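You operate a simulated robot arm through the tools that you are given. There is no shell and no other tool. Be economical: measure what you need, move in short steps, check, and stop when the job is done.

You are at the controls of a simulated two-armed robot. One attempt, no reset.

## Task
Pump 3 strokes of blue dye into the small clear bottle, cap it and shake it even.
Fine: then stand it on the wooden crate. Set down upright: small clear bottle.

It is judged by the outcome, as a careful person would: the job done as asked, and still so three seconds after it is handed in. It fails if anything else is knocked over, pushed out of place, dropped, spilled or broken. Lids that push on must go on centred and level and be pressed home; caps that screw on are set level and turned clockwise until they are tight.

## Robot
Two 6-joint arms with two-finger parallel grippers on one trunk, on a base that drives. Base frame: it is fixed to the floor where the robot stands at the start and does not move with it; the origin is under the middle of the robot, x ahead of it, y to its left, z up. Readings come in mm, degrees, newtons and seconds.
The left shoulder is at the start at [60, 187, 1301], the right one opposite. With the tool pointing down near the work surface each hand reaches from about 160 to 600 mm from the robot's upright axis, wherever it stands, measured 20 degrees to its own side. Places, roughly: blue dye pump head [600, 0, 1300]; long bench top [700, 0, 1000]; top of the wooden crate [1100, -600, 1100]. Payload 1.57 kg a hand.
The TCP of each hand is the grasp point between the finger pads, 30 mm short of the fingertips. In the tool frame z runs along the fingers and y along their closing line. Largest opening 110 mm; finger width 24, thickness 12; the body of the gripper, 48 by 112 mm, starts 78 mm behind the TCP.
Orientation is that of the tool frame in the base frame, as a unit quaternion [x, y, z, w]. With the fingers straight down and closing along the base's y, the tool's x points along the base's -x, its y along +y and its z along -z.

## Interface
- The arms move only by the tool arm_command. It takes "left_deltas", "right_deltas" or both (then of equal length, played together; a hand with none holds still); each is a list of rows, each an object of numbers (a shift or turn left out is 0, a gripper value left out holds the last): "wx", "wy", "wz": the turn, a rotation vector about the tool's x, y, z in degrees; "dx", "dy", "dz": the shift along the tool's x, y, z in mm; "fingers": the gripper command, from -1 (fully open) to 1 (shut), values between in proportion. In form: [{"wx": .., "wy": .., "wz": .., "dx": .., "dy": .., "dz": .., "fingers": ..}, ...]. A call has 1 to 8 rows; each row is the pose to reach, as a shift and turn from the pose commanded when the call began, along the tool's axes at that moment. Rows are played at 5 a second. More than 50 mm and 8.6 degrees between two rows, or a gripper value outside its range, and nothing of the call is played. Where a pose cannot be reached the arm comes as near as it can. A force on the tool above 40 N (or 10 N above the force at the start of the call, whichever is more), or a blocked arm, ends the call early, and 0.2 s more pass. Each finger travels about 153 mm/s and halts on what it meets, pressing with about 38 N; the grip force reading is that of the motor and also rises with nothing between the fingers. The clock runs only during rows and for 0.2 s after the last one: add rows that repeat a pose to give the fingers time. It gives the time, the measured TCP pose, the force on the tool (base axes), the opening and the grip force at its end, in the units of the frame above (readings bear some noise), with the torque about the TCP (base axes, N m) and any sound that the robot's microphone picked up.
- Cameras (640 x 400 px; columns grow to the right, rows downward): "scene" is now at [20.1, -1.7, 1850.6]; the picture's right is [0.00, -1.00, 0.00], its down [-0.69, -0.00, -0.72] and it looks along [0.72, 0.00, -0.69] (base axes); focal length 272 px, centre (320, 200). "left" rides on the left gripper at [70, -16, -141] in its tool frame; the picture's right is [0.23, 0.97, 0.00], its down [-0.86, 0.20, -0.48] and it looks along [-0.47, 0.11, 0.88] (tool axes); focal length 222 px, centre (320, 200). "right" rides on the right gripper at [70, 16, -141] in its tool frame; the picture's right is [-0.23, 0.97, 0.00], its down [-0.86, -0.20, -0.48] and it looks along [-0.47, -0.11, 0.88] (tool axes); focal length 222 px, centre (320, 200). There is no depth. A picture from a camera that has moved, and an enlarged one, comes with that camera's place and axes in the base frame and with its lens.
- get_image(camera): a new picture of that camera. No time passes.
- move_column(by): slides the trunk up (or, below 0, down) by that many mm; the arms and the scene camera ride with it, the base frame stays. It gives what a move gives, with no picture.
- steer(legs): drives the robot by 1 to 6 legs, each [ahead, left, turn to the left] in mm, mm and degrees, along the robot's own axes; the way and the turn of a leg run together, so that a leg with both is an arc; at most 1500 mm and 180 degrees a leg. The arms and the cameras ride along, it lands a little off, and it stops where it bumps. It gives what a move gives.
- pan_tilt(pan, tilt): turns the head with the scene camera to pan (to the left, within 86 degrees either way) and tilt (down, from -29 to 69), counted from straight ahead of the robot. It gives what a move gives.
- close_up(camera, box): a new picture of the part [left, top, right, bottom] of that camera's present view, enlarged. No time passes.
- job_done(): hands the job in; it is judged then, once.

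Go step by step. Nothing tells you exact positions but the pictures and the camera data: compare them with the known pose of the tool, close in by small moves and look again before you grip or let go. The budget is 120 turns and 100 pictures, counting those below and the enlarged ones. Unless the task says otherwise, let go and move clear before handing in, and close with one line.

The tools are called after "Call:" as a command line: name --argument value ..., lists and objects as JSON in quotes. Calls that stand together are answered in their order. arm_command: Moves the arms, as the interface text tells. Its arguments: {"type":"object","properties":{"left_deltas":{"type":"array","items":{"type":"object","properties":{"wx":{"type":"number"},"wy":{"type":"number"},"wz":{"type":"number"},"dx":{"type":"number"},"dy":{"type":"number"},"dz":{"type":"number"},"fingers":{"type":"number"}}}},"right_deltas":{"type":"array","items":{"type":"object","properties":{"wx":{"type":"number"},"wy":{"type":"number"},"wz":{"type":"number"},"dx":{"type":"number"},"dy":{"type":"number"},"dz":{"type":"number"},"fingers":{"type":"number"}}}}},"required":[]} The other tools are called the same way: move_column (by) slides the trunk up or down; steer (legs) drives the base; pan_tilt (pan, tilt) turns the head that bears the scene camera; get_image (camera) takes a picture; close_up (camera, box) takes an enlarged picture of a part of a camera's view; job_done () hands the job in.

At the start:

```text
time: 0.0
left_tool_pos: [330.2, 94.9, 1566.7]
left_tcp_rot: [-0.001, 1.0, 0.0, 0.0]
left_contact_force: [0.1, 0.6, 0.1]
left_wrist_torque: [-0.04, 0.02, 0.02]
left_finger_gap: 110.1
left_grasp_force: 0.1
right_tool_pos: [356.4, -193.5, 1550.8]
right_tcp_rot: [-0.001, 1.0, 0.0, 0.0]
right_contact_force: [-1.5, 0.0, 0.6]
right_wrist_torque: [0.01, -0.02, 0.0]
right_finger_gap: 110.0
right_grasp_force: 0.0
trunk travel left (down, up): [-930.0, 60.0]
robot x, y, heading: [1.3, 1.4, 0.0]
head pan, tilt: [0.2, 43.7]
```

scene: 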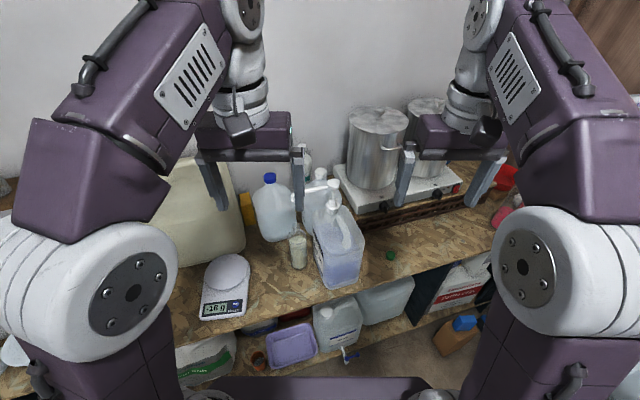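
right: 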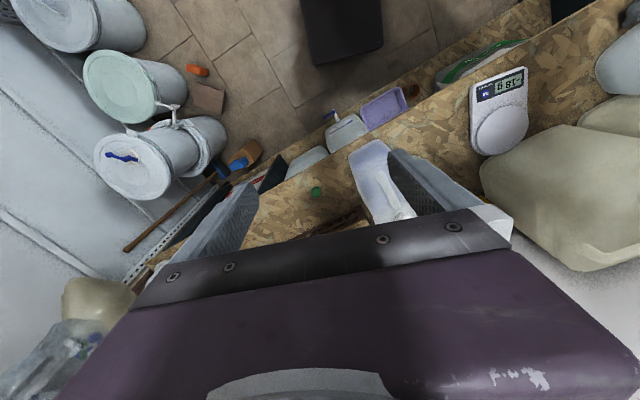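
left: 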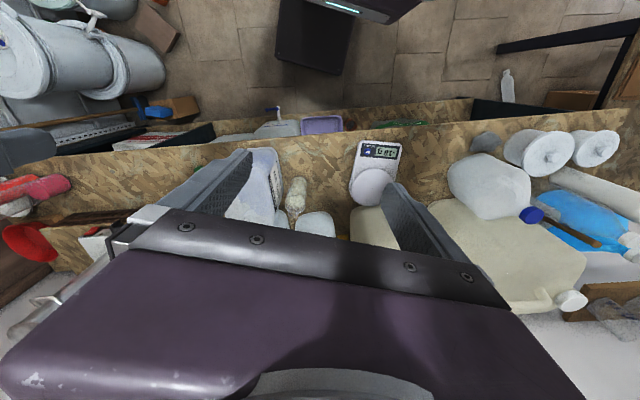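

I see a bench with a pump jug, a small cloudy bottle and a green cap near the middle. I'll take enlarged views to identify them.

Call:
close_up --camera "scene" --box '[240, 140, 440, 300]'

Call:
close_up --camera "left" --box '[180, 100, 420, 250]'

Call:
close_up --camera "scene" --box '[400, 100, 640, 300]'

```text
2.50 times, centred on (340, 220) of scene
camera zoom: at [20.1, -1.7, 1850.6], right [0.0, -1.0, 0.0], down [-0.69, 0.0, -0.72], along [0.72, 0.0, -0.69], focal length 679 px, centre (270, 150)
```

zoom: 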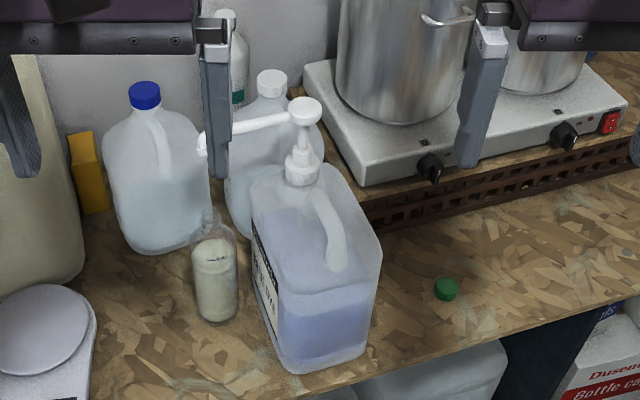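

```text
2.67 times, centred on (300, 175) of left
camera zoom: at [261.3, 78.6, 1707.8], right [-0.23, 0.97, 0.0], down [0.86, 0.2, 0.48], along [0.47, 0.11, -0.88], focal length 592 px, centre (373, 267)
```

zoom: 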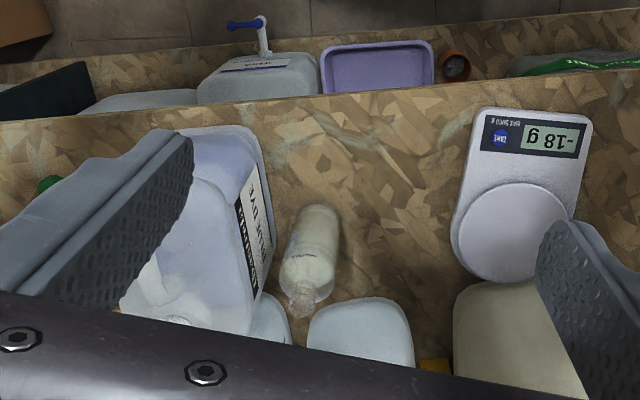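

```text
2.00 times, centred on (520, 200) of scene
camera zoom: at [20.1, -1.7, 1850.6], right [0.0, -1.0, 0.0], down [-0.69, 0.0, -0.72], along [0.72, 0.0, -0.69], focal length 543 px, centre (-80, 200)
```

zoom: 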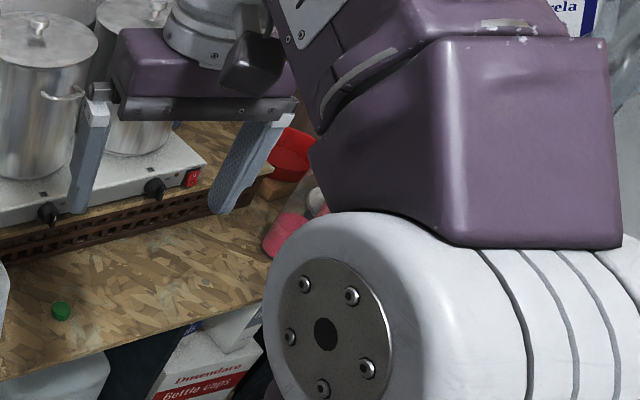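

The jug with the pump stands at about (600, -40), the small bottle at about (575, 75), and the green cap at about (610, -264). I'll pan to find the crate and anything in the way.

Call:
pan_tilt --pan -45 --tilt 30

Call:
get_image --camera "scene"

```text
time: 1.1
left_tool_pos: [330.0, 95.0, 1568.3]
left_tcp_rot: [0.0, 1.0, 0.001, 0.0]
left_contact_force: [-1.1, -0.2, 0.0]
left_wrist_torque: [0.0, 0.02, 0.02]
left_finger_gap: 109.9
left_grasp_force: 0.1
right_tool_pos: [356.5, -193.7, 1550.7]
right_tcp_rot: [0.0, 1.0, 0.0, 0.0]
right_contact_force: [0.1, -0.3, 0.5]
right_wrist_torque: [0.0, 0.0, 0.0]
right_finger_gap: 109.8
right_grasp_force: 0.2
trunk travel left (down, up): [-930.0, 60.0]
robot x, y, heading: [4.0, 0.7, 0.3]
head pan, tilt: [-45.0, 30.0]
```

```text
93 pictures are left
camera scene: at [1.8, -65.7, 1871.4], right [-0.71, -0.71, 0.0], down [-0.35, 0.35, -0.87], along [0.61, -0.61, -0.5], focal length 272 px, centre (320, 200)
```

scene: 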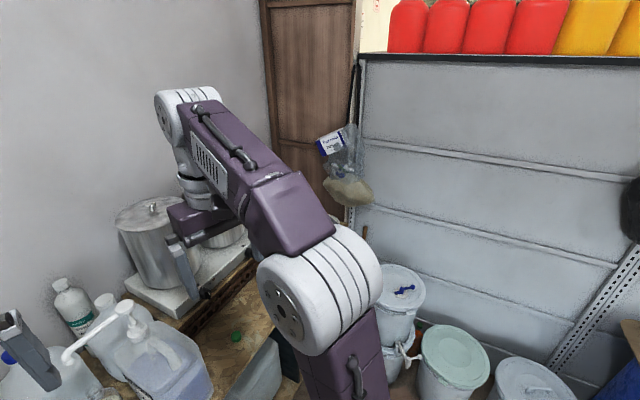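

The right arm hides the crate area. I'll lower and retract the right hand over the gap in front of the bench, then look again.

Call:
arm_command --right_deltas '[{"dz": 45, "dx": 13, "dy": -10}, {"dz": 90, "dx": 26, "dy": -20}, {"dz": 135, "dx": 39, "dy": -30}, {"dz": 180, "dx": 52, "dy": -40}, {"dz": 225, "dx": 65, "dy": -50}, {"dz": 270, "dx": 78, "dy": -60}, {"dz": 310, "dx": 90, "dy": -70}]'

Call:
pan_tilt --pan -25 --tilt 35

Call:
get_image --camera "scene"

```text
time: 2.7
left_tool_pos: [331.5, 93.6, 1567.5]
left_tcp_rot: [0.0, 1.0, 0.0, -0.001]
left_contact_force: [-0.2, 0.2, 0.2]
left_wrist_torque: [0.03, 0.0, 0.0]
left_finger_gap: 110.1
left_grasp_force: 0.1
right_tool_pos: [267.7, -266.4, 1240.8]
right_tcp_rot: [0.0, 1.0, 0.001, 0.0]
right_contact_force: [0.0, -0.2, -0.3]
right_wrist_torque: [0.02, -0.01, 0.02]
right_finger_gap: 110.0
right_grasp_force: 0.0
trunk travel left (down, up): [-930.0, 60.0]
robot x, y, heading: [-1.8, -2.8, 0.1]
head pan, tilt: [-45.0, 30.0]
```

```text
time: 3.6
left_tool_pos: [330.7, 94.8, 1566.1]
left_tcp_rot: [0.001, 1.0, 0.0, 0.0]
left_contact_force: [-0.6, -0.5, 0.2]
left_wrist_torque: [0.03, -0.01, 0.0]
left_finger_gap: 109.7
left_grasp_force: 0.2
right_tool_pos: [267.2, -267.4, 1241.1]
right_tcp_rot: [0.0, 1.0, 0.0, 0.0]
right_contact_force: [-0.4, -0.7, 0.0]
right_wrist_torque: [-0.01, 0.05, -0.03]
right_finger_gap: 109.8
right_grasp_force: 0.1
trunk travel left (down, up): [-930.0, 60.0]
robot x, y, heading: [1.2, -0.8, -0.0]
head pan, tilt: [-25.0, 35.0]
```

```text
92 pictures are left
camera scene: at [17.6, -39.3, 1863.6], right [-0.42, -0.91, 0.0], down [-0.52, 0.24, -0.82], along [0.74, -0.35, -0.57], focal length 272 px, centre (320, 200)
```

scene: 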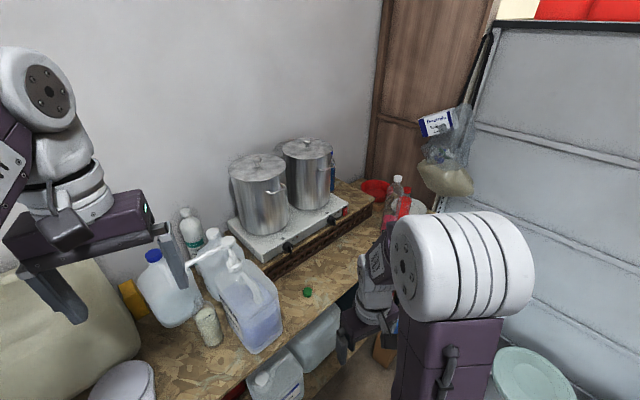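

Call:
close_up --camera "scene" --box '[210, 120, 450, 320]'

Call:
close_up --camera "scene" --box '[140, 200, 320, 360]'

Call:
get_image --camera "right"

```text
2.00 times, centred on (330, 220) of scene
camera zoom: at [17.6, -39.3, 1863.6], right [-0.42, -0.91, 0.0], down [-0.52, 0.24, -0.82], along [0.74, -0.35, -0.57], focal length 543 px, centre (300, 160)
```

zoom: 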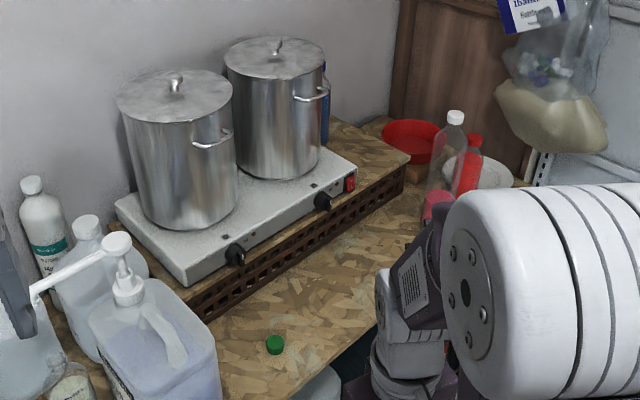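

```text
2.50 times, centred on (230, 280) of scene
camera zoom: at [17.6, -39.3, 1863.6], right [-0.42, -0.91, 0.0], down [-0.52, 0.24, -0.82], along [0.74, -0.35, -0.57], focal length 679 px, centre (545, 0)
```

zoom: 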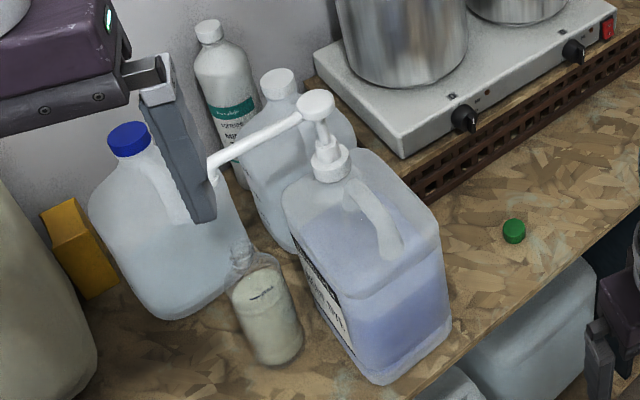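

```text
89 pictures are left
camera right: at [197.5, -250.0, 1382.4], right [0.23, 0.97, 0.0], down [0.86, -0.2, 0.48], along [0.47, -0.11, -0.88], focal length 222 px, centre (320, 200)
```

right: 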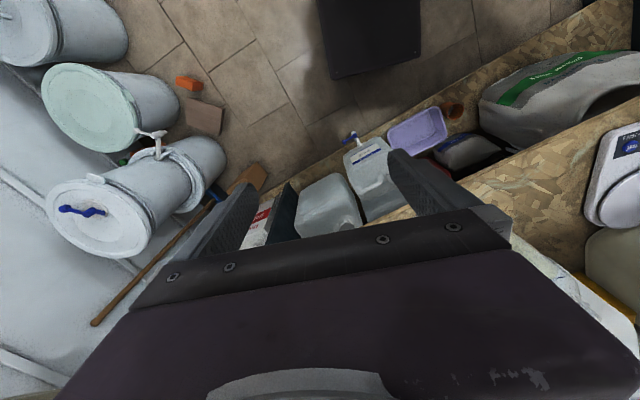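

The lattice riser with the OSB top under the hot plate must be the wooden crate, with free room at its right end. For parallax I'll lower the trunk, moving the left hand aside, and look again.

Call:
arm_command --left_deltas '[{"dx": 15, "dy": 40}, {"dx": 30, "dy": 80}, {"dx": 45, "dy": 120}, {"dx": 60, "dy": 160}]' --right_deltas '[{"dz": -40}, {"dz": -80}, {"dz": -120}, {"dz": -150}]'

Call:
move_column --by -250

Call:
pan_tilt --pan 0 --tilt 35

Call:
get_image --camera "scene"

Call:
close_up --camera "scene" --box '[220, 150, 420, 310]'

```text
time: 4.6
left_tool_pos: [269.5, 255.3, 1568.3]
left_tcp_rot: [0.0, 1.0, 0.0, 0.001]
left_contact_force: [0.1, 0.8, 0.6]
left_wrist_torque: [-0.01, -0.01, 0.01]
left_finger_gap: 110.1
left_grasp_force: 0.0
right_tool_pos: [265.6, -264.0, 1391.4]
right_tcp_rot: [0.0, 1.0, 0.0, 0.0]
right_contact_force: [-0.7, 0.7, 0.3]
right_wrist_torque: [0.0, -0.01, 0.0]
right_finger_gap: 109.8
right_grasp_force: 0.0
trunk travel left (down, up): [-930.0, 60.0]
robot x, y, heading: [-0.8, 0.1, 0.4]
head pan, tilt: [-25.0, 35.0]
```

```text
time: 7.1
left_tool_pos: [269.6, 253.5, 1318.7]
left_tcp_rot: [0.0, 1.0, 0.0, 0.0]
left_contact_force: [-0.6, 0.4, -0.9]
left_wrist_torque: [0.0, 0.02, -0.01]
left_finger_gap: 110.0
left_grasp_force: 0.1
right_tool_pos: [265.9, -263.9, 1140.3]
right_tcp_rot: [-0.001, 1.0, 0.0, 0.0]
right_contact_force: [0.3, -1.1, -0.3]
right_wrist_torque: [-0.01, 0.0, 0.02]
right_finger_gap: 109.8
right_grasp_force: 0.1
trunk travel left (down, up): [-680.0, 310.0]
robot x, y, heading: [-1.3, 1.2, 0.1]
head pan, tilt: [-25.0, 35.0]
```

```text
time: 8.0
left_tool_pos: [270.9, 253.5, 1319.8]
left_tcp_rot: [-0.001, 1.0, 0.0, 0.0]
left_contact_force: [-0.3, 0.6, -0.4]
left_wrist_torque: [0.01, -0.01, -0.01]
left_finger_gap: 110.0
left_grasp_force: 0.1
right_tool_pos: [266.2, -265.6, 1141.7]
right_tcp_rot: [0.0, 1.0, 0.0, 0.0]
right_contact_force: [0.3, -0.3, 0.0]
right_wrist_torque: [0.01, -0.01, 0.02]
right_finger_gap: 109.8
right_grasp_force: 0.1
trunk travel left (down, up): [-680.0, 310.0]
robot x, y, heading: [-2.9, -1.1, 0.1]
head pan, tilt: [0.0, 35.0]
```

```text
88 pictures are left
camera scene: at [25.8, -2.1, 1613.6], right [0.0, -1.0, 0.0], down [-0.57, 0.0, -0.82], along [0.82, 0.0, -0.57], focal length 272 px, centre (320, 200)
```

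scene: 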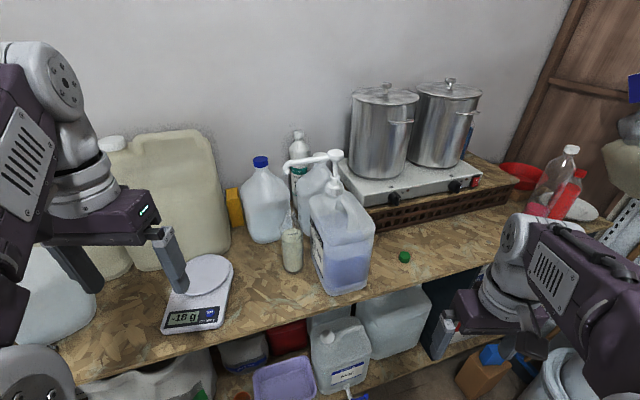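

```text
2.50 times, centred on (320, 230) of scene
camera zoom: at [25.8, -2.1, 1613.6], right [0.0, -1.0, 0.0], down [-0.57, 0.0, -0.82], along [0.82, 0.0, -0.57], focal length 679 px, centre (320, 125)
```

zoom: 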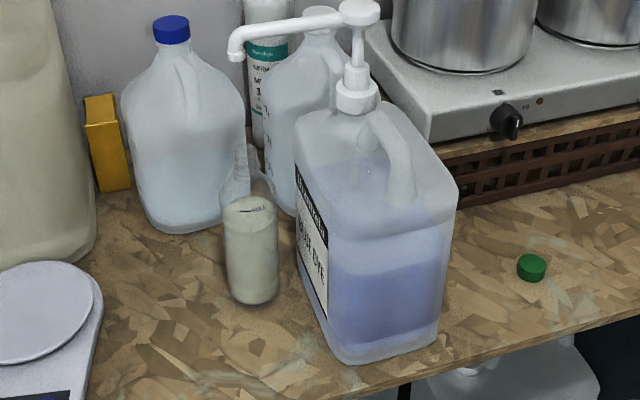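

The pump head top is at about (645, -43, 1322), the nozzle outlet at about (600, 79, 1294), and the bottle axis near (580, 77) with its mouth at about z 1200. I'll raise the trunk again and drive closer.

Call:
move_column --by 200

Call:
steer --legs '[[130, 0, 0]]'

Call:
pan_tilt --pan 0 --tilt 55

Call:
get_image --camera "scene"

Call:
close_up --camera "scene" --box '[220, 100, 420, 260]'

```text
time: 10.2
left_tool_pos: [271.8, 254.2, 1519.8]
left_tcp_rot: [0.0, 1.0, -0.001, 0.0]
left_contact_force: [0.0, -0.6, 0.4]
left_wrist_torque: [-0.04, -0.02, 0.01]
left_finger_gap: 110.1
left_grasp_force: 0.1
right_tool_pos: [266.3, -263.4, 1341.3]
right_tcp_rot: [-0.001, 1.0, 0.0, 0.0]
right_contact_force: [-0.3, -0.1, 0.9]
right_wrist_torque: [0.0, -0.03, -0.03]
right_finger_gap: 109.8
right_grasp_force: 0.0
trunk travel left (down, up): [-880.0, 110.0]
robot x, y, heading: [-6.0, -3.5, -0.1]
head pan, tilt: [0.0, 35.0]
```

```text
time: 11.5
left_tool_pos: [398.7, 254.1, 1518.7]
left_tcp_rot: [-0.001, 1.0, 0.0, 0.003]
left_contact_force: [-1.1, 0.8, 0.5]
left_wrist_torque: [0.02, -0.04, 0.0]
left_finger_gap: 110.0
left_grasp_force: 0.0
right_tool_pos: [395.2, -263.9, 1342.4]
right_tcp_rot: [0.0, 1.0, 0.0, 0.001]
right_contact_force: [0.3, -0.2, 0.5]
right_wrist_torque: [0.01, 0.01, 0.0]
right_finger_gap: 109.8
right_grasp_force: 0.1
trunk travel left (down, up): [-880.0, 110.0]
robot x, y, heading: [130.5, -4.5, 0.1]
head pan, tilt: [0.0, 35.0]
```

```text
time: 12.3
left_tool_pos: [403.7, 254.5, 1518.0]
left_tcp_rot: [-0.001, 1.0, 0.0, 0.0]
left_contact_force: [-0.2, 0.1, -0.4]
left_wrist_torque: [0.01, 0.04, -0.03]
left_finger_gap: 110.1
left_grasp_force: 0.0
right_tool_pos: [400.8, -263.4, 1340.4]
right_tcp_rot: [-0.001, 1.0, 0.0, -0.002]
right_contact_force: [-0.1, 0.0, 0.3]
right_wrist_torque: [0.02, 0.03, 0.02]
right_finger_gap: 110.0
right_grasp_force: 0.1
trunk travel left (down, up): [-880.0, 110.0]
robot x, y, heading: [135.0, 1.0, -0.3]
head pan, tilt: [0.0, 55.0]
```

```text
86 pictures are left
camera scene: at [144.3, -1.7, 1785.4], right [0.0, -1.0, 0.0], down [-0.82, 0.0, -0.57], along [0.57, 0.0, -0.82], focal length 272 px, centre (320, 200)
```

scene: 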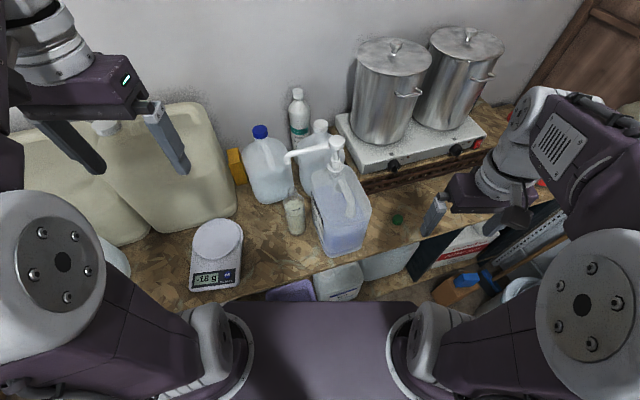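

```text
2.50 times, centred on (320, 180) of scene
camera zoom: at [144.3, -1.7, 1785.4], right [0.0, -1.0, 0.0], down [-0.82, 0.0, -0.57], along [0.57, 0.0, -0.82], focal length 679 px, centre (320, 250)
```

zoom: 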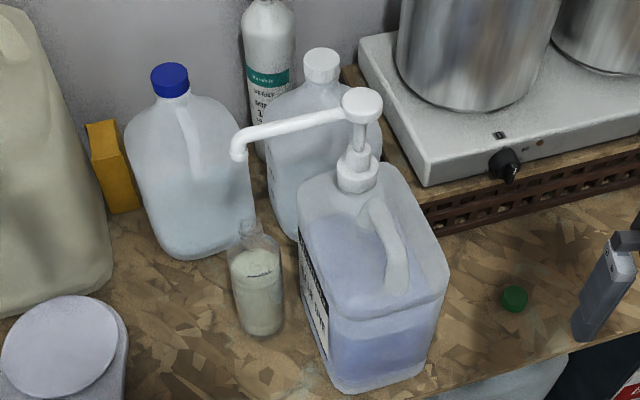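

The bottle mouth appears to be at about (595, 78, 1195), right under the nozzle outlet at (595, 78, 1296). I'll turn the left hand level, still up high, for a side grip, so its camera can check this from the side.

Call:
arm_command --left_deltas '[{"wy": -8.5}, {"wy": -17}, {"wy": -25.5}, {"wy": -34}, {"wy": -42.5}, {"wy": -51}, {"wy": -59.5}, {"wy": -68}]'

Call:
arm_command --left_deltas '[{"wy": -8}, {"wy": -16}, {"wy": -22}]'

Call:
arm_command --left_deltas '[{"wx": 7.5}, {"wx": 15}, {"wx": 22.5}, {"wx": 30}]'

Call:
get_image --camera "left"

Call:
get_image --camera "scene"

```text
time: 14.1
left_tool_pos: [389.1, 377.9, 1497.2]
left_tcp_rot: [-0.001, 0.827, 0.0, 0.562]
left_contact_force: [-0.7, -0.5, 0.4]
left_wrist_torque: [0.03, -0.06, 0.02]
left_finger_gap: 110.1
left_grasp_force: 0.1
left hand out of reach, approached as far as the arm can: row 2, 3, 4, 5, 6, 7, 8
right_tool_pos: [397.0, -264.2, 1340.8]
right_tcp_rot: [-0.002, 1.0, 0.001, 0.002]
right_contact_force: [-0.3, 0.2, -0.5]
right_wrist_torque: [-0.02, 0.02, 0.01]
right_finger_gap: 110.0
right_grasp_force: 0.1
trunk travel left (down, up): [-880.0, 110.0]
robot x, y, heading: [130.2, -1.6, 0.2]
head pan, tilt: [0.0, 55.0]
```

```text
time: 14.9
left_tool_pos: [389.6, 378.3, 1495.3]
left_tcp_rot: [-0.001, 0.707, 0.001, 0.707]
left_contact_force: [-0.2, -0.5, -0.4]
left_wrist_torque: [0.02, -0.01, -0.01]
left_finger_gap: 110.2
left_grasp_force: 0.1
right_tool_pos: [399.3, -264.2, 1341.3]
right_tcp_rot: [-0.001, 1.0, 0.0, 0.0]
right_contact_force: [-0.6, -0.8, 0.2]
right_wrist_torque: [0.03, 0.02, 0.03]
right_finger_gap: 110.3
right_grasp_force: 0.1
trunk travel left (down, up): [-880.0, 110.0]
robot x, y, heading: [133.3, 5.3, 0.1]
head pan, tilt: [0.0, 55.0]
```

```text
time: 15.9
left_tool_pos: [389.6, 380.9, 1493.1]
left_tcp_rot: [0.182, 0.683, -0.183, 0.683]
left_contact_force: [-0.3, -0.4, -0.2]
left_wrist_torque: [-0.02, -0.03, -0.02]
left_finger_gap: 110.2
left_grasp_force: 0.0
right_tool_pos: [399.1, -263.5, 1340.8]
right_tcp_rot: [-0.001, 1.0, -0.001, 0.0]
right_contact_force: [-0.3, -0.6, -1.0]
right_wrist_torque: [-0.03, 0.01, -0.02]
right_finger_gap: 110.1
right_grasp_force: 0.2
trunk travel left (down, up): [-880.0, 110.0]
robot x, y, heading: [130.4, 1.7, 0.2]
head pan, tilt: [0.0, 55.0]
```

```text
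84 pictures are left
camera left: at [258.8, 436.5, 1423.3], right [0.49, 0.84, -0.23], down [-0.31, 0.41, 0.85], along [0.82, -0.34, 0.47], focal length 222 px, centre (320, 200)
```

left: 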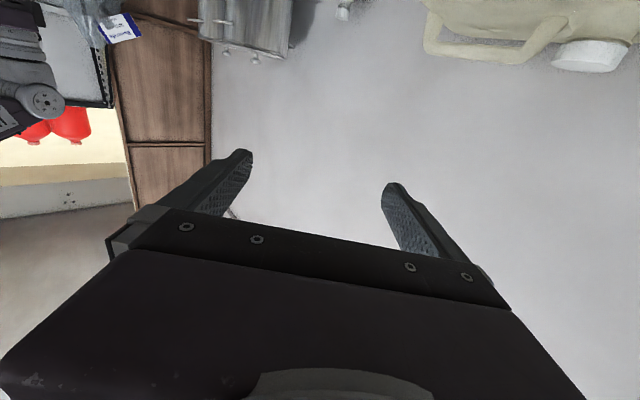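

```text
83 pictures are left
camera scene: at [142.6, -0.1, 1785.4], right [0.0, -1.0, 0.0], down [-0.82, 0.0, -0.57], along [0.57, 0.0, -0.82], focal length 272 px, centre (320, 200)
```

scene: 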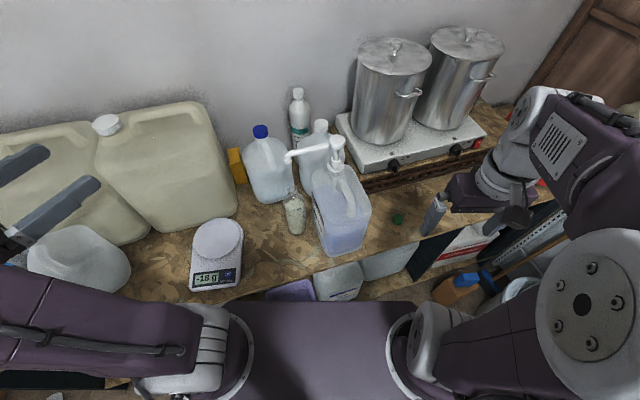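

The left hand is now level and pointing right-forward. I'll bring it to a standoff in front-left of the bottle and look with its camera.

Call:
arm_command --left_deltas '[{"dx": 27, "dy": -23, "dz": 23}, {"dx": 55, "dy": -46, "dz": 46}, {"dx": 82, "dy": -69, "dz": 69}, {"dx": 110, "dy": -92, "dz": 92}, {"dx": 138, "dy": -115, "dz": 115}, {"dx": 165, "dy": -138, "dz": 138}, {"dx": 193, "dy": -160, "dz": 162}]'

Call:
get_image --camera "left"

Call:
get_image --camera "scene"

```text
time: 17.5
left_tool_pos: [497.0, 262.8, 1347.5]
left_tcp_rot: [0.184, 0.686, -0.185, 0.68]
left_contact_force: [0.3, -0.5, 0.8]
left_wrist_torque: [0.02, -0.02, 0.0]
left_finger_gap: 109.9
left_grasp_force: 0.1
left hand out of reach, approached as far as the arm can: row 4, 5, 6, 7
right_tool_pos: [398.9, -266.1, 1340.4]
right_tcp_rot: [-0.001, 1.0, 0.0, 0.0]
right_contact_force: [0.7, -0.6, -0.4]
right_wrist_torque: [0.02, -0.01, 0.0]
right_finger_gap: 109.9
right_grasp_force: 0.0
trunk travel left (down, up): [-880.0, 110.0]
robot x, y, heading: [130.5, 0.1, -0.2]
head pan, tilt: [0.0, 55.0]
```

```text
82 pictures are left
camera left: at [366.7, 320.2, 1277.7], right [0.49, 0.84, -0.23], down [-0.31, 0.41, 0.86], along [0.82, -0.35, 0.46], focal length 222 px, centre (320, 200)
```

left: 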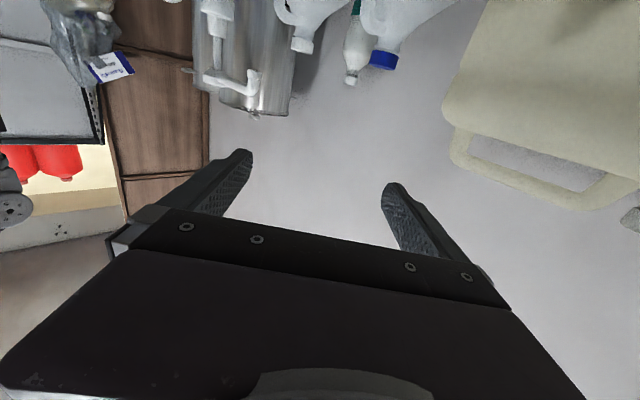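

```text
81 pictures are left
camera scene: at [143.4, -4.2, 1785.4], right [0.0, -1.0, 0.0], down [-0.82, 0.0, -0.57], along [0.57, 0.0, -0.82], focal length 272 px, centre (320, 200)
```

scene: 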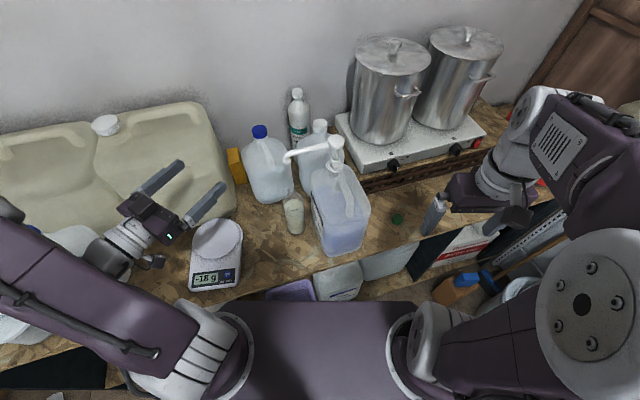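

With the hand level, the arm can't fold that close to the body. I'll raise the trunk so the left hand can work below the shoulder, then lower it to bottle height and step in beside the bottle.

Call:
move_column --by 100

Call:
arm_command --left_deltas '[{"dx": 45}, {"dx": 90}, {"dx": 135}, {"dx": 180}, {"dx": 225}, {"dx": 270}, {"dx": 300}]'

Call:
get_image --camera "left"

Call:
get_image --camera "scene"

```text
time: 18.9
left_tool_pos: [496.7, 264.7, 1448.1]
left_tcp_rot: [0.182, 0.685, -0.184, 0.681]
left_contact_force: [-0.7, -0.1, 0.2]
left_wrist_torque: [-0.03, -0.02, 0.01]
left_finger_gap: 109.9
left_grasp_force: 0.0
right_tool_pos: [397.1, -263.8, 1442.0]
right_tcp_rot: [-0.001, 1.0, 0.0, 0.0]
right_contact_force: [0.2, 0.2, 0.3]
right_wrist_torque: [-0.02, 0.03, -0.04]
right_finger_gap: 110.0
right_grasp_force: 0.0
trunk travel left (down, up): [-980.0, 10.0]
robot x, y, heading: [134.1, -2.3, 0.1]
head pan, tilt: [0.0, 55.0]
```

```text
time: 20.4
left_tool_pos: [541.7, 363.0, 1104.1]
left_tcp_rot: [0.183, 0.683, -0.193, 0.68]
left_contact_force: [0.1, 0.4, -0.1]
left_wrist_torque: [-0.01, -0.03, 0.01]
left_finger_gap: 110.0
left_grasp_force: 0.2
left hand out of reach, approached as far as the arm can: row 1, 2, 3, 4, 5, 6, 7
right_tool_pos: [398.6, -263.6, 1442.4]
right_tcp_rot: [-0.001, 1.0, 0.0, 0.0]
right_contact_force: [-0.7, -0.6, 0.5]
right_wrist_torque: [-0.02, -0.02, 0.01]
right_finger_gap: 109.8
right_grasp_force: 0.1
trunk travel left (down, up): [-980.0, 10.0]
robot x, y, heading: [128.5, 3.3, 0.0]
head pan, tilt: [0.0, 55.0]
```

```text
80 pictures are left
camera left: at [413.1, 420.8, 1034.4], right [0.5, 0.83, -0.24], down [-0.3, 0.43, 0.85], along [0.81, -0.35, 0.46], focal length 222 px, centre (320, 200)
```

left: 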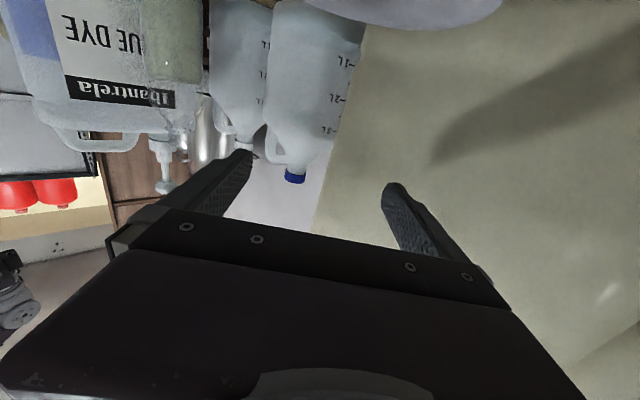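

```text
79 pictures are left
camera scene: at [142.4, -1.7, 1885.5], right [0.0, -1.0, 0.0], down [-0.82, 0.0, -0.57], along [0.57, 0.0, -0.82], focal length 272 px, centre (320, 200)
```

scene: 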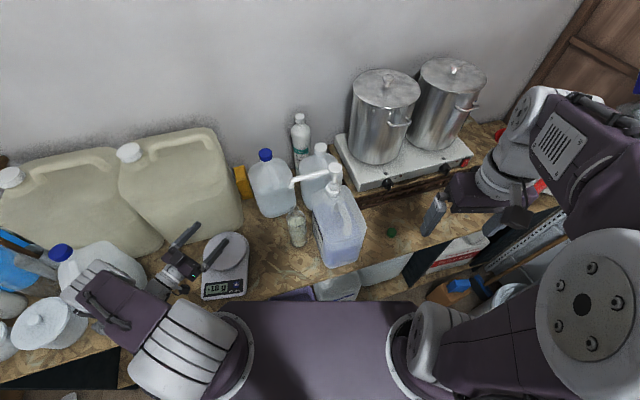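

Parked off to the left, this camera gives a side view of the bottle and nozzle. I'll zoom in there to check alignment.

Call:
close_up --camera "left" --box '[60, 0, 300, 200]'

Call:
close_up --camera "scene" --box '[260, 140, 380, 260]'

```text
2.00 times, centred on (180, 100) of left
camera zoom: at [413.1, 420.8, 1034.4], right [0.5, 0.83, -0.24], down [-0.3, 0.43, 0.85], along [0.81, -0.35, 0.46], focal length 444 px, centre (600, 400)
```

zoom: 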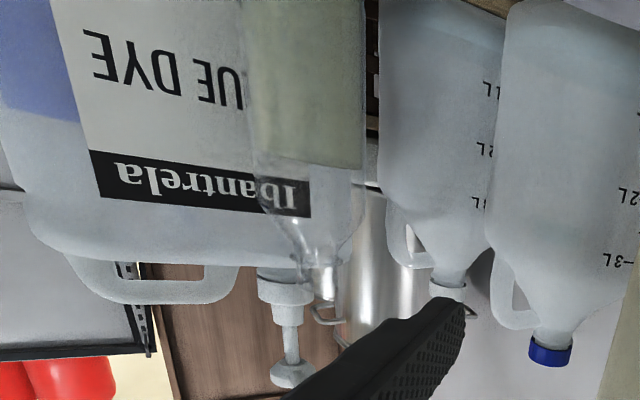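

```text
3.33 times, centred on (320, 200) of scene
camera zoom: at [142.4, -1.7, 1885.5], right [0.0, -1.0, 0.0], down [-0.82, 0.0, -0.57], along [0.57, 0.0, -0.82], focal length 905 px, centre (320, 200)
```

zoom: 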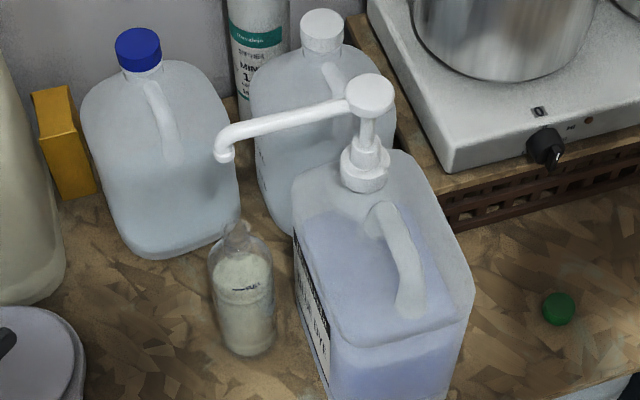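

Call:
close_up --camera "left" --box '[160, 60, 260, 160]'

Call:
close_up --camera "scene" --box '[270, 160, 330, 220]'

```text
4.00 times, centred on (210, 110) of left
camera zoom: at [413.1, 420.8, 1034.4], right [0.5, 0.83, -0.24], down [-0.3, 0.43, 0.85], along [0.81, -0.35, 0.46], focal length 888 px, centre (760, 560)
```

zoom: 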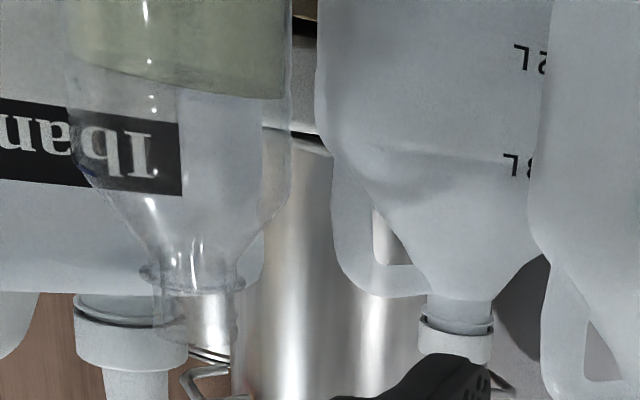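

```text
6.67 times, centred on (300, 190) of scene
camera zoom: at [142.4, -1.7, 1885.5], right [0.0, -1.0, 0.0], down [-0.82, 0.0, -0.57], along [0.57, 0.0, -0.82], focal length 1810 px, centre (453, 267)
```

zoom: 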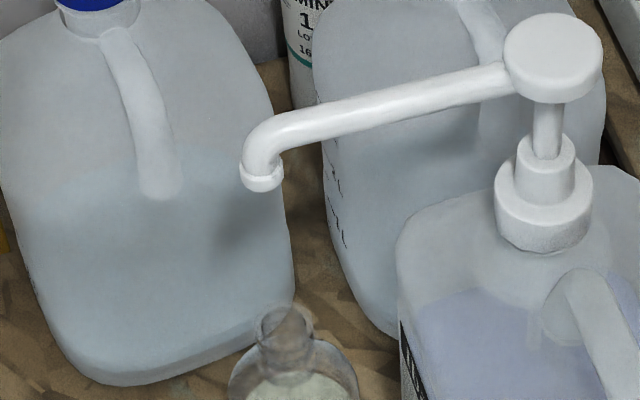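

The mouth is at about (610, 77, 1172) and the nozzle tip near (600, 77, 1293), possibly 10 mm off. I'll raise the left hand and shut its fingers so its camera sees the nozzle from the side.

Call:
arm_command --left_deltas '[{"dx": -40, "fingers": 1}, {"dx": -80, "fingers": 1}, {"dx": -100, "fingers": 1}, {"dx": -100, "fingers": 1}]'

Call:
get_image --camera "left"

Call:
close_up --camera "left" --box '[120, 60, 270, 210]'

```text
time: 21.4
left_tool_pos: [554.0, 382.5, 1209.4]
left_tcp_rot: [0.183, 0.685, -0.187, 0.68]
left_contact_force: [0.6, -0.5, 0.1]
left_wrist_torque: [0.02, 0.0, 0.01]
left_finger_gap: 0.0
left_grasp_force: 21.1
left hand out of reach, approached as far as the arm can: row 1, 2, 3, 4
right_tool_pos: [397.4, -261.5, 1440.6]
right_tcp_rot: [-0.001, 1.0, 0.0, -0.001]
right_contact_force: [1.2, 0.0, 0.4]
right_wrist_torque: [-0.04, 0.03, 0.03]
right_finger_gap: 109.9
right_grasp_force: 0.0
trunk travel left (down, up): [-980.0, 10.0]
robot x, y, heading: [133.6, -0.6, 0.1]
head pan, tilt: [0.0, 55.0]
```

```text
74 pictures are left
camera left: at [424.3, 439.9, 1140.2], right [0.49, 0.84, -0.23], down [-0.31, 0.42, 0.86], along [0.82, -0.35, 0.46], focal length 222 px, centre (320, 200)
```

left: 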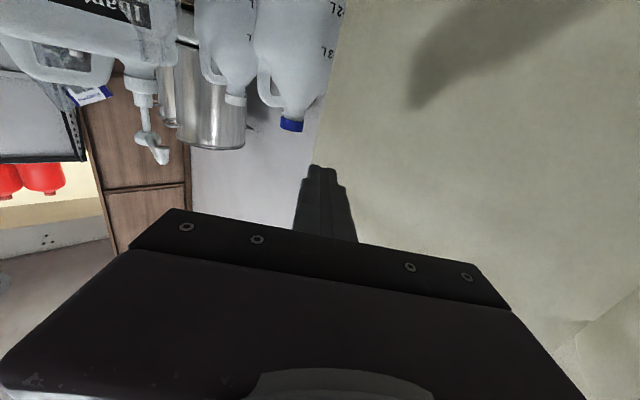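

```text
2.67 times, centred on (195, 135) of left
camera zoom: at [424.3, 439.9, 1140.2], right [0.49, 0.84, -0.23], down [-0.31, 0.42, 0.86], along [0.82, -0.35, 0.46], focal length 592 px, centre (653, 373)
```

zoom: 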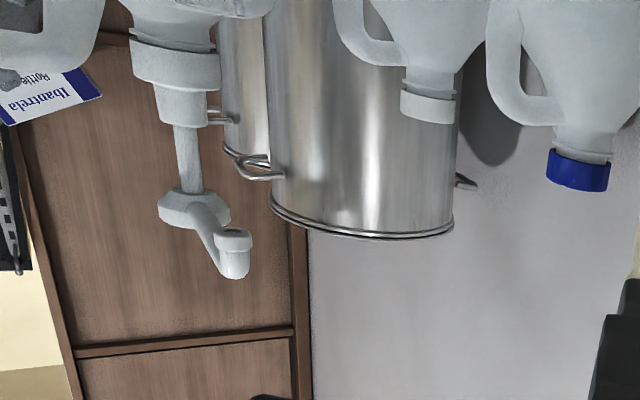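

The nozzle comes out at about (610–616, 77, 1286), so it is near the mouth axis. I'll take one zoom with both in view to confirm that in a single picture.

Call:
close_up --camera "left" --box '[90, 0, 270, 180]'

```text
2.22 times, centred on (180, 90) of left
camera zoom: at [424.3, 439.9, 1140.2], right [0.49, 0.84, -0.23], down [-0.31, 0.42, 0.86], along [0.82, -0.35, 0.46], focal length 494 px, centre (631, 444)
```

zoom: 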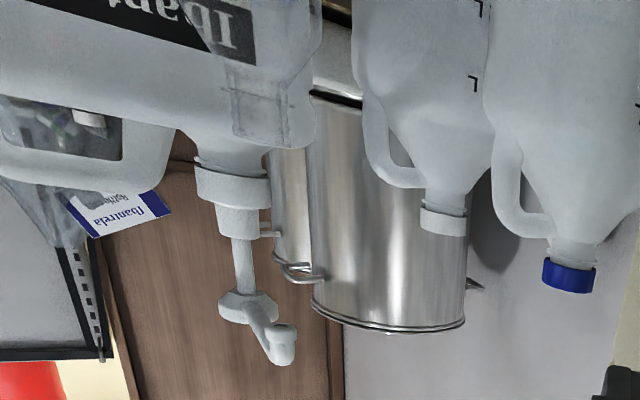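

Seen from the side, the mouth, projected up the vertical, lands exactly on the nozzle outlet, so they are aligned from both directions. Now I'll shut the right gripper and bring it over the pump head.

Call:
arm_command --right_deltas '[{"dx": -32, "dy": 27, "fingers": 1}, {"dx": -64, "dy": 54, "fingers": 1}, {"dx": -96, "dy": 81, "fingers": 1}, {"dx": -128, "dy": 109, "fingers": 1}, {"dx": -160, "dy": 137, "fingers": 1}, {"dx": -192, "dy": 164, "fingers": 1}, {"dx": -224, "dy": 192, "fingers": 1}, {"dx": -252, "dy": 219, "dz": 20, "fingers": 1}]'

Call:
get_image --camera "scene"

Call:
get_image --camera "right"

```text
time: 23.2
left_tool_pos: [557.2, 382.8, 1206.6]
left_tcp_rot: [0.183, 0.685, -0.188, 0.68]
left_contact_force: [0.2, -0.2, -1.5]
left_wrist_torque: [-0.01, -0.03, -0.01]
left_finger_gap: 0.0
left_grasp_force: 21.6
right_tool_pos: [652.5, -43.6, 1419.7]
right_tcp_rot: [-0.001, 1.0, -0.001, -0.002]
right_contact_force: [-0.5, -1.1, 0.2]
right_wrist_torque: [-0.02, 0.02, -0.01]
right_finger_gap: 0.0
right_grasp_force: 21.2
trunk travel left (down, up): [-980.0, 10.0]
robot x, y, heading: [132.7, -0.2, 0.2]
head pan, tilt: [0.0, 55.0]
```

```text
71 pictures are left
camera scene: at [145.5, 0.2, 1885.4], right [0.0, -1.0, 0.0], down [-0.82, 0.0, -0.57], along [0.57, 0.0, -0.82], focal length 272 px, centre (320, 200)
```

scene: 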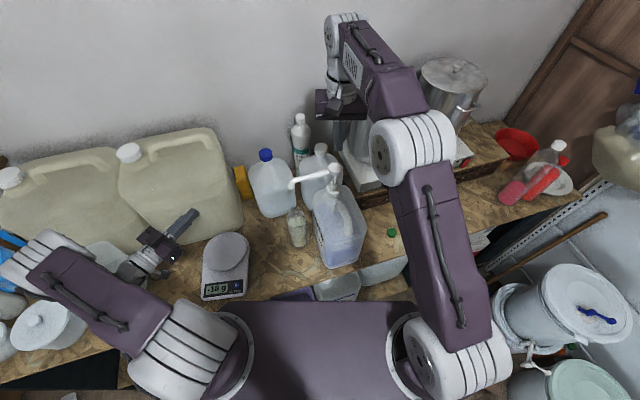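

```text
70 pictures are left
camera right: at [583.1, -26.5, 1561.8], right [0.23, 0.97, 0.0], down [0.86, -0.2, 0.48], along [0.46, -0.11, -0.88], focal length 222 px, centre (320, 200)
```

right: 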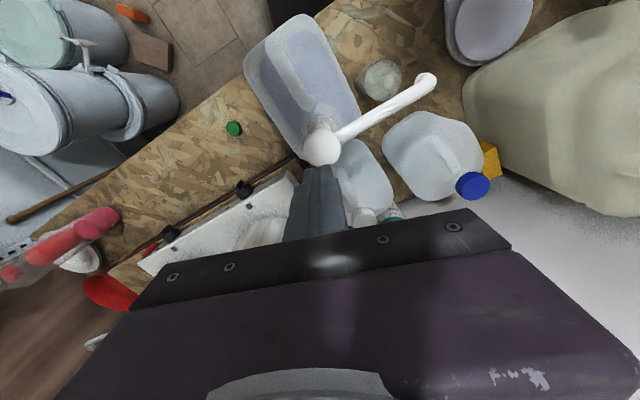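

The head is right below the fingertips, 4 mm nearer to me. I'll come down to just above it.

Call:
arm_command --right_deltas '[{"dx": 5, "dy": 3, "dz": 30}, {"dx": 5, "dy": 3, "dz": 55}, {"dx": 5, "dy": 3, "dz": 62}, {"dx": 5, "dy": 3, "dz": 68}, {"dx": 5, "dy": 3, "dz": 74}]'

Call:
get_image --camera "right"

```text
time: 24.4
left_tool_pos: [554.0, 383.2, 1210.1]
left_tcp_rot: [0.183, 0.685, -0.186, 0.68]
left_contact_force: [0.5, 0.1, 0.5]
left_wrist_torque: [0.0, -0.02, -0.04]
left_finger_gap: 0.3
left_grasp_force: 21.8
right_tool_pos: [644.5, -41.5, 1346.3]
right_tcp_rot: [0.0, 1.0, 0.0, 0.0]
right_contact_force: [0.4, 0.8, 2.7]
right_wrist_torque: [-0.02, -0.04, 0.01]
right_finger_gap: 0.0
right_grasp_force: 21.1
trunk travel left (down, up): [-980.0, 10.0]
robot x, y, heading: [130.9, -4.3, 0.1]
head pan, tilt: [0.0, 55.0]
```

```text
69 pictures are left
camera right: at [575.9, -24.9, 1487.9], right [0.23, 0.97, 0.0], down [0.86, -0.2, 0.48], along [0.47, -0.11, -0.88], focal length 222 px, centre (320, 200)
```

right: 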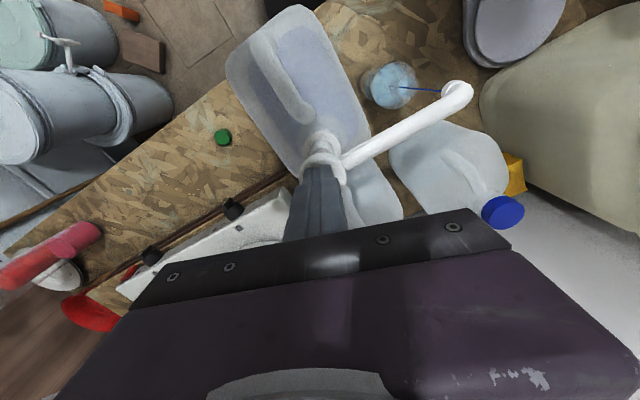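

Contact is made and a blue stream is already falling into the bottle. I'll carry on with the first stroke to the bottom.

Call:
arm_command --right_deltas '[{"dz": 6}, {"dz": 12}, {"dz": 18}, {"dz": 24}, {"dz": 30}, {"dz": 36}]'

Call:
get_image --camera "right"

```text
time: 25.9
left_tool_pos: [551.8, 382.3, 1211.5]
left_tcp_rot: [0.182, 0.684, -0.185, 0.681]
left_contact_force: [0.2, 0.3, 0.4]
left_wrist_torque: [0.04, 0.01, 0.05]
left_finger_gap: 0.0
left_grasp_force: 21.5
right_tool_pos: [644.2, -41.9, 1313.7]
right_tcp_rot: [-0.001, 1.0, 0.001, 0.005]
right_contact_force: [6.3, -1.1, 23.8]
right_wrist_torque: [-0.06, -0.05, 0.01]
right_finger_gap: 0.0
right_grasp_force: 21.9
trunk travel left (down, up): [-980.0, 10.0]
robot x, y, heading: [133.2, 1.9, -0.2]
head pan, tilt: [0.0, 55.0]
```

```text
68 pictures are left
camera right: at [573.7, -25.3, 1454.5], right [0.23, 0.97, 0.0], down [0.85, -0.2, 0.49], along [0.47, -0.11, -0.87], focal length 222 px, centre (320, 200)
```

right: 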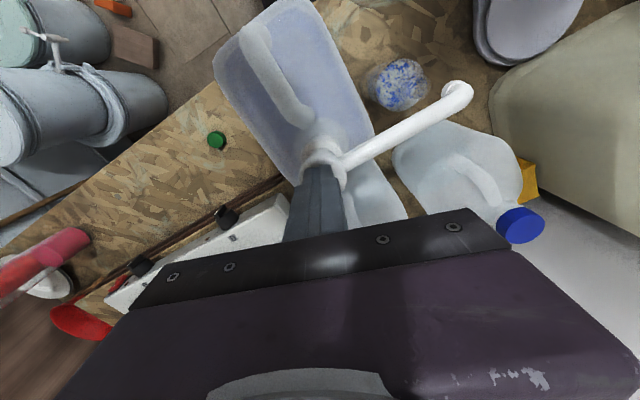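

The bottom is reached, with the force at 24 N and no sign of a spill. I'll raise fully to end stroke one and check that the head follows.

Call:
arm_command --right_deltas '[{"dz": -12}, {"dz": -24}, {"dz": -36}, {"dz": -48}, {"dz": -56}, {"dz": -56}, {"dz": -56}]'

Call:
close_up --camera "right" --box '[220, 20, 540, 220]'

```text
time: 27.4
left_tool_pos: [553.9, 382.4, 1209.5]
left_tcp_rot: [0.183, 0.685, -0.187, 0.68]
left_contact_force: [-0.4, 0.8, 0.4]
left_wrist_torque: [0.0, 0.01, 0.01]
left_finger_gap: 0.0
left_grasp_force: 21.0
right_tool_pos: [645.5, -41.9, 1366.8]
right_tcp_rot: [-0.001, 1.0, 0.0, 0.0]
right_contact_force: [-0.8, -0.8, -0.1]
right_wrist_torque: [-0.01, 0.0, -0.02]
right_finger_gap: 0.1
right_grasp_force: 21.2
trunk travel left (down, up): [-980.0, 10.0]
robot x, y, heading: [131.9, 0.2, 0.1]
head pan, tilt: [0.0, 55.0]
```

```text
2.00 times, centred on (380, 120) of right
camera zoom: at [576.8, -25.4, 1507.2], right [0.23, 0.97, 0.0], down [0.86, -0.2, 0.48], along [0.47, -0.11, -0.88], focal length 444 px, centre (200, 360)
```

zoom: 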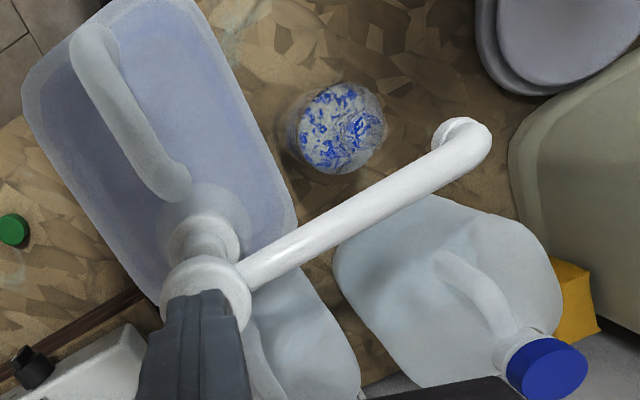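

The head sprang back fully and the dye is in the bottle. Stroke two: full press, hold, full release.

Call:
arm_command --right_deltas '[{"dz": 12}, {"dz": 20}, {"dz": 28}, {"dz": 36}, {"dz": 44}, {"dz": 50}, {"dz": 56}, {"dz": 56}]'

Call:
arm_command --right_deltas '[{"dz": -12}, {"dz": -24}, {"dz": -36}, {"dz": -48}, {"dz": -56}, {"dz": -56}, {"dz": -56}]'

Call:
close_up --camera "right" --box '[220, 20, 540, 220]'

```text
time: 29.2
left_tool_pos: [553.5, 382.4, 1210.2]
left_tcp_rot: [0.182, 0.685, -0.187, 0.68]
left_contact_force: [0.1, 0.8, 0.7]
left_wrist_torque: [0.03, -0.01, -0.01]
left_finger_gap: 0.1
left_grasp_force: 21.1
right_tool_pos: [645.3, -42.4, 1313.4]
right_tcp_rot: [-0.001, 1.0, 0.001, 0.004]
right_contact_force: [8.2, -3.4, 32.6]
right_wrist_torque: [-0.08, -0.11, 0.06]
right_finger_gap: 0.0
right_grasp_force: 21.2
trunk travel left (down, up): [-980.0, 10.0]
robot x, y, heading: [129.0, -0.5, 0.1]
head pan, tilt: [0.0, 55.0]
```

```text
time: 30.9
left_tool_pos: [554.4, 383.2, 1210.2]
left_tcp_rot: [0.183, 0.685, -0.187, 0.68]
left_contact_force: [0.1, 0.0, 0.2]
left_wrist_torque: [-0.03, 0.03, -0.03]
left_finger_gap: 0.1
left_grasp_force: 21.4
right_tool_pos: [645.7, -41.1, 1366.6]
right_tcp_rot: [-0.001, 1.0, -0.001, 0.0]
right_contact_force: [1.3, 0.2, -0.4]
right_wrist_torque: [-0.01, -0.05, -0.01]
right_finger_gap: 0.0
right_grasp_force: 21.5
trunk travel left (down, up): [-980.0, 10.0]
robot x, y, heading: [133.5, -0.7, 0.1]
head pan, tilt: [0.0, 55.0]
```

```text
2.00 times, centred on (380, 120) of right
camera zoom: at [576.3, -24.7, 1508.0], right [0.23, 0.97, 0.0], down [0.86, -0.2, 0.48], along [0.47, -0.11, -0.88], focal length 444 px, centre (200, 360)
```

zoom: 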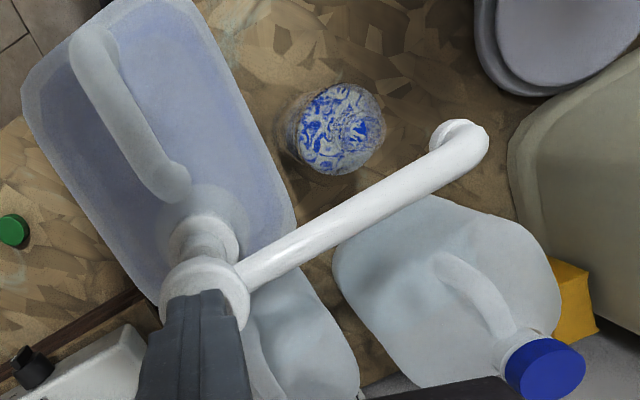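

The second stroke went in clean. Now the third.

Call:
arm_command --right_deltas '[{"dz": 12}, {"dz": 20}, {"dz": 28}, {"dz": 36}, {"dz": 44}, {"dz": 50}, {"dz": 56}, {"dz": 56}]'

Call:
arm_command --right_deltas '[{"dz": -12}, {"dz": -24}, {"dz": -36}, {"dz": -48}, {"dz": -60}, {"dz": -90}, {"dz": -120}]'

Call:
get_image --camera "right"

```text
time: 32.6
left_tool_pos: [554.1, 381.7, 1211.1]
left_tcp_rot: [0.182, 0.685, -0.186, 0.68]
left_contact_force: [0.4, 0.0, 0.0]
left_wrist_torque: [-0.02, 0.01, 0.02]
left_finger_gap: 0.0
left_grasp_force: 21.1
right_tool_pos: [645.4, -41.8, 1314.1]
right_tcp_rot: [-0.001, 1.0, 0.001, 0.003]
right_contact_force: [6.9, -3.1, 26.4]
right_wrist_torque: [-0.09, -0.06, 0.05]
right_finger_gap: 0.0
right_grasp_force: 21.2
trunk travel left (down, up): [-980.0, 10.0]
robot x, y, heading: [133.7, 3.2, 0.3]
head pan, tilt: [0.0, 55.0]
```

```text
time: 34.2
left_tool_pos: [554.1, 383.0, 1209.9]
left_tcp_rot: [0.183, 0.685, -0.187, 0.68]
left_contact_force: [-0.1, -0.2, 0.4]
left_wrist_torque: [-0.04, 0.0, 0.01]
left_finger_gap: 0.3
left_grasp_force: 21.1
right_tool_pos: [646.7, -41.8, 1430.9]
right_tcp_rot: [-0.001, 1.0, 0.0, 0.0]
right_contact_force: [-0.3, 1.1, -0.5]
right_wrist_torque: [0.01, 0.0, 0.0]
right_finger_gap: 0.0
right_grasp_force: 21.1
trunk travel left (down, up): [-980.0, 10.0]
robot x, y, heading: [132.5, -2.4, 0.2]
head pan, tilt: [0.0, 55.0]
```

```text
65 pictures are left
camera right: at [577.0, -24.6, 1572.0], right [0.23, 0.97, 0.0], down [0.86, -0.2, 0.48], along [0.47, -0.11, -0.88], focal length 222 px, centre (320, 200)
```

right: 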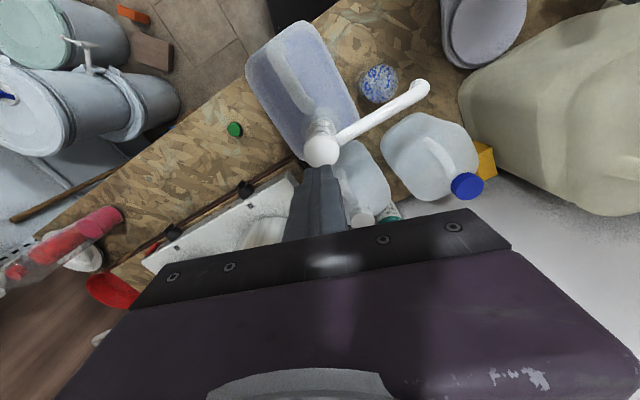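

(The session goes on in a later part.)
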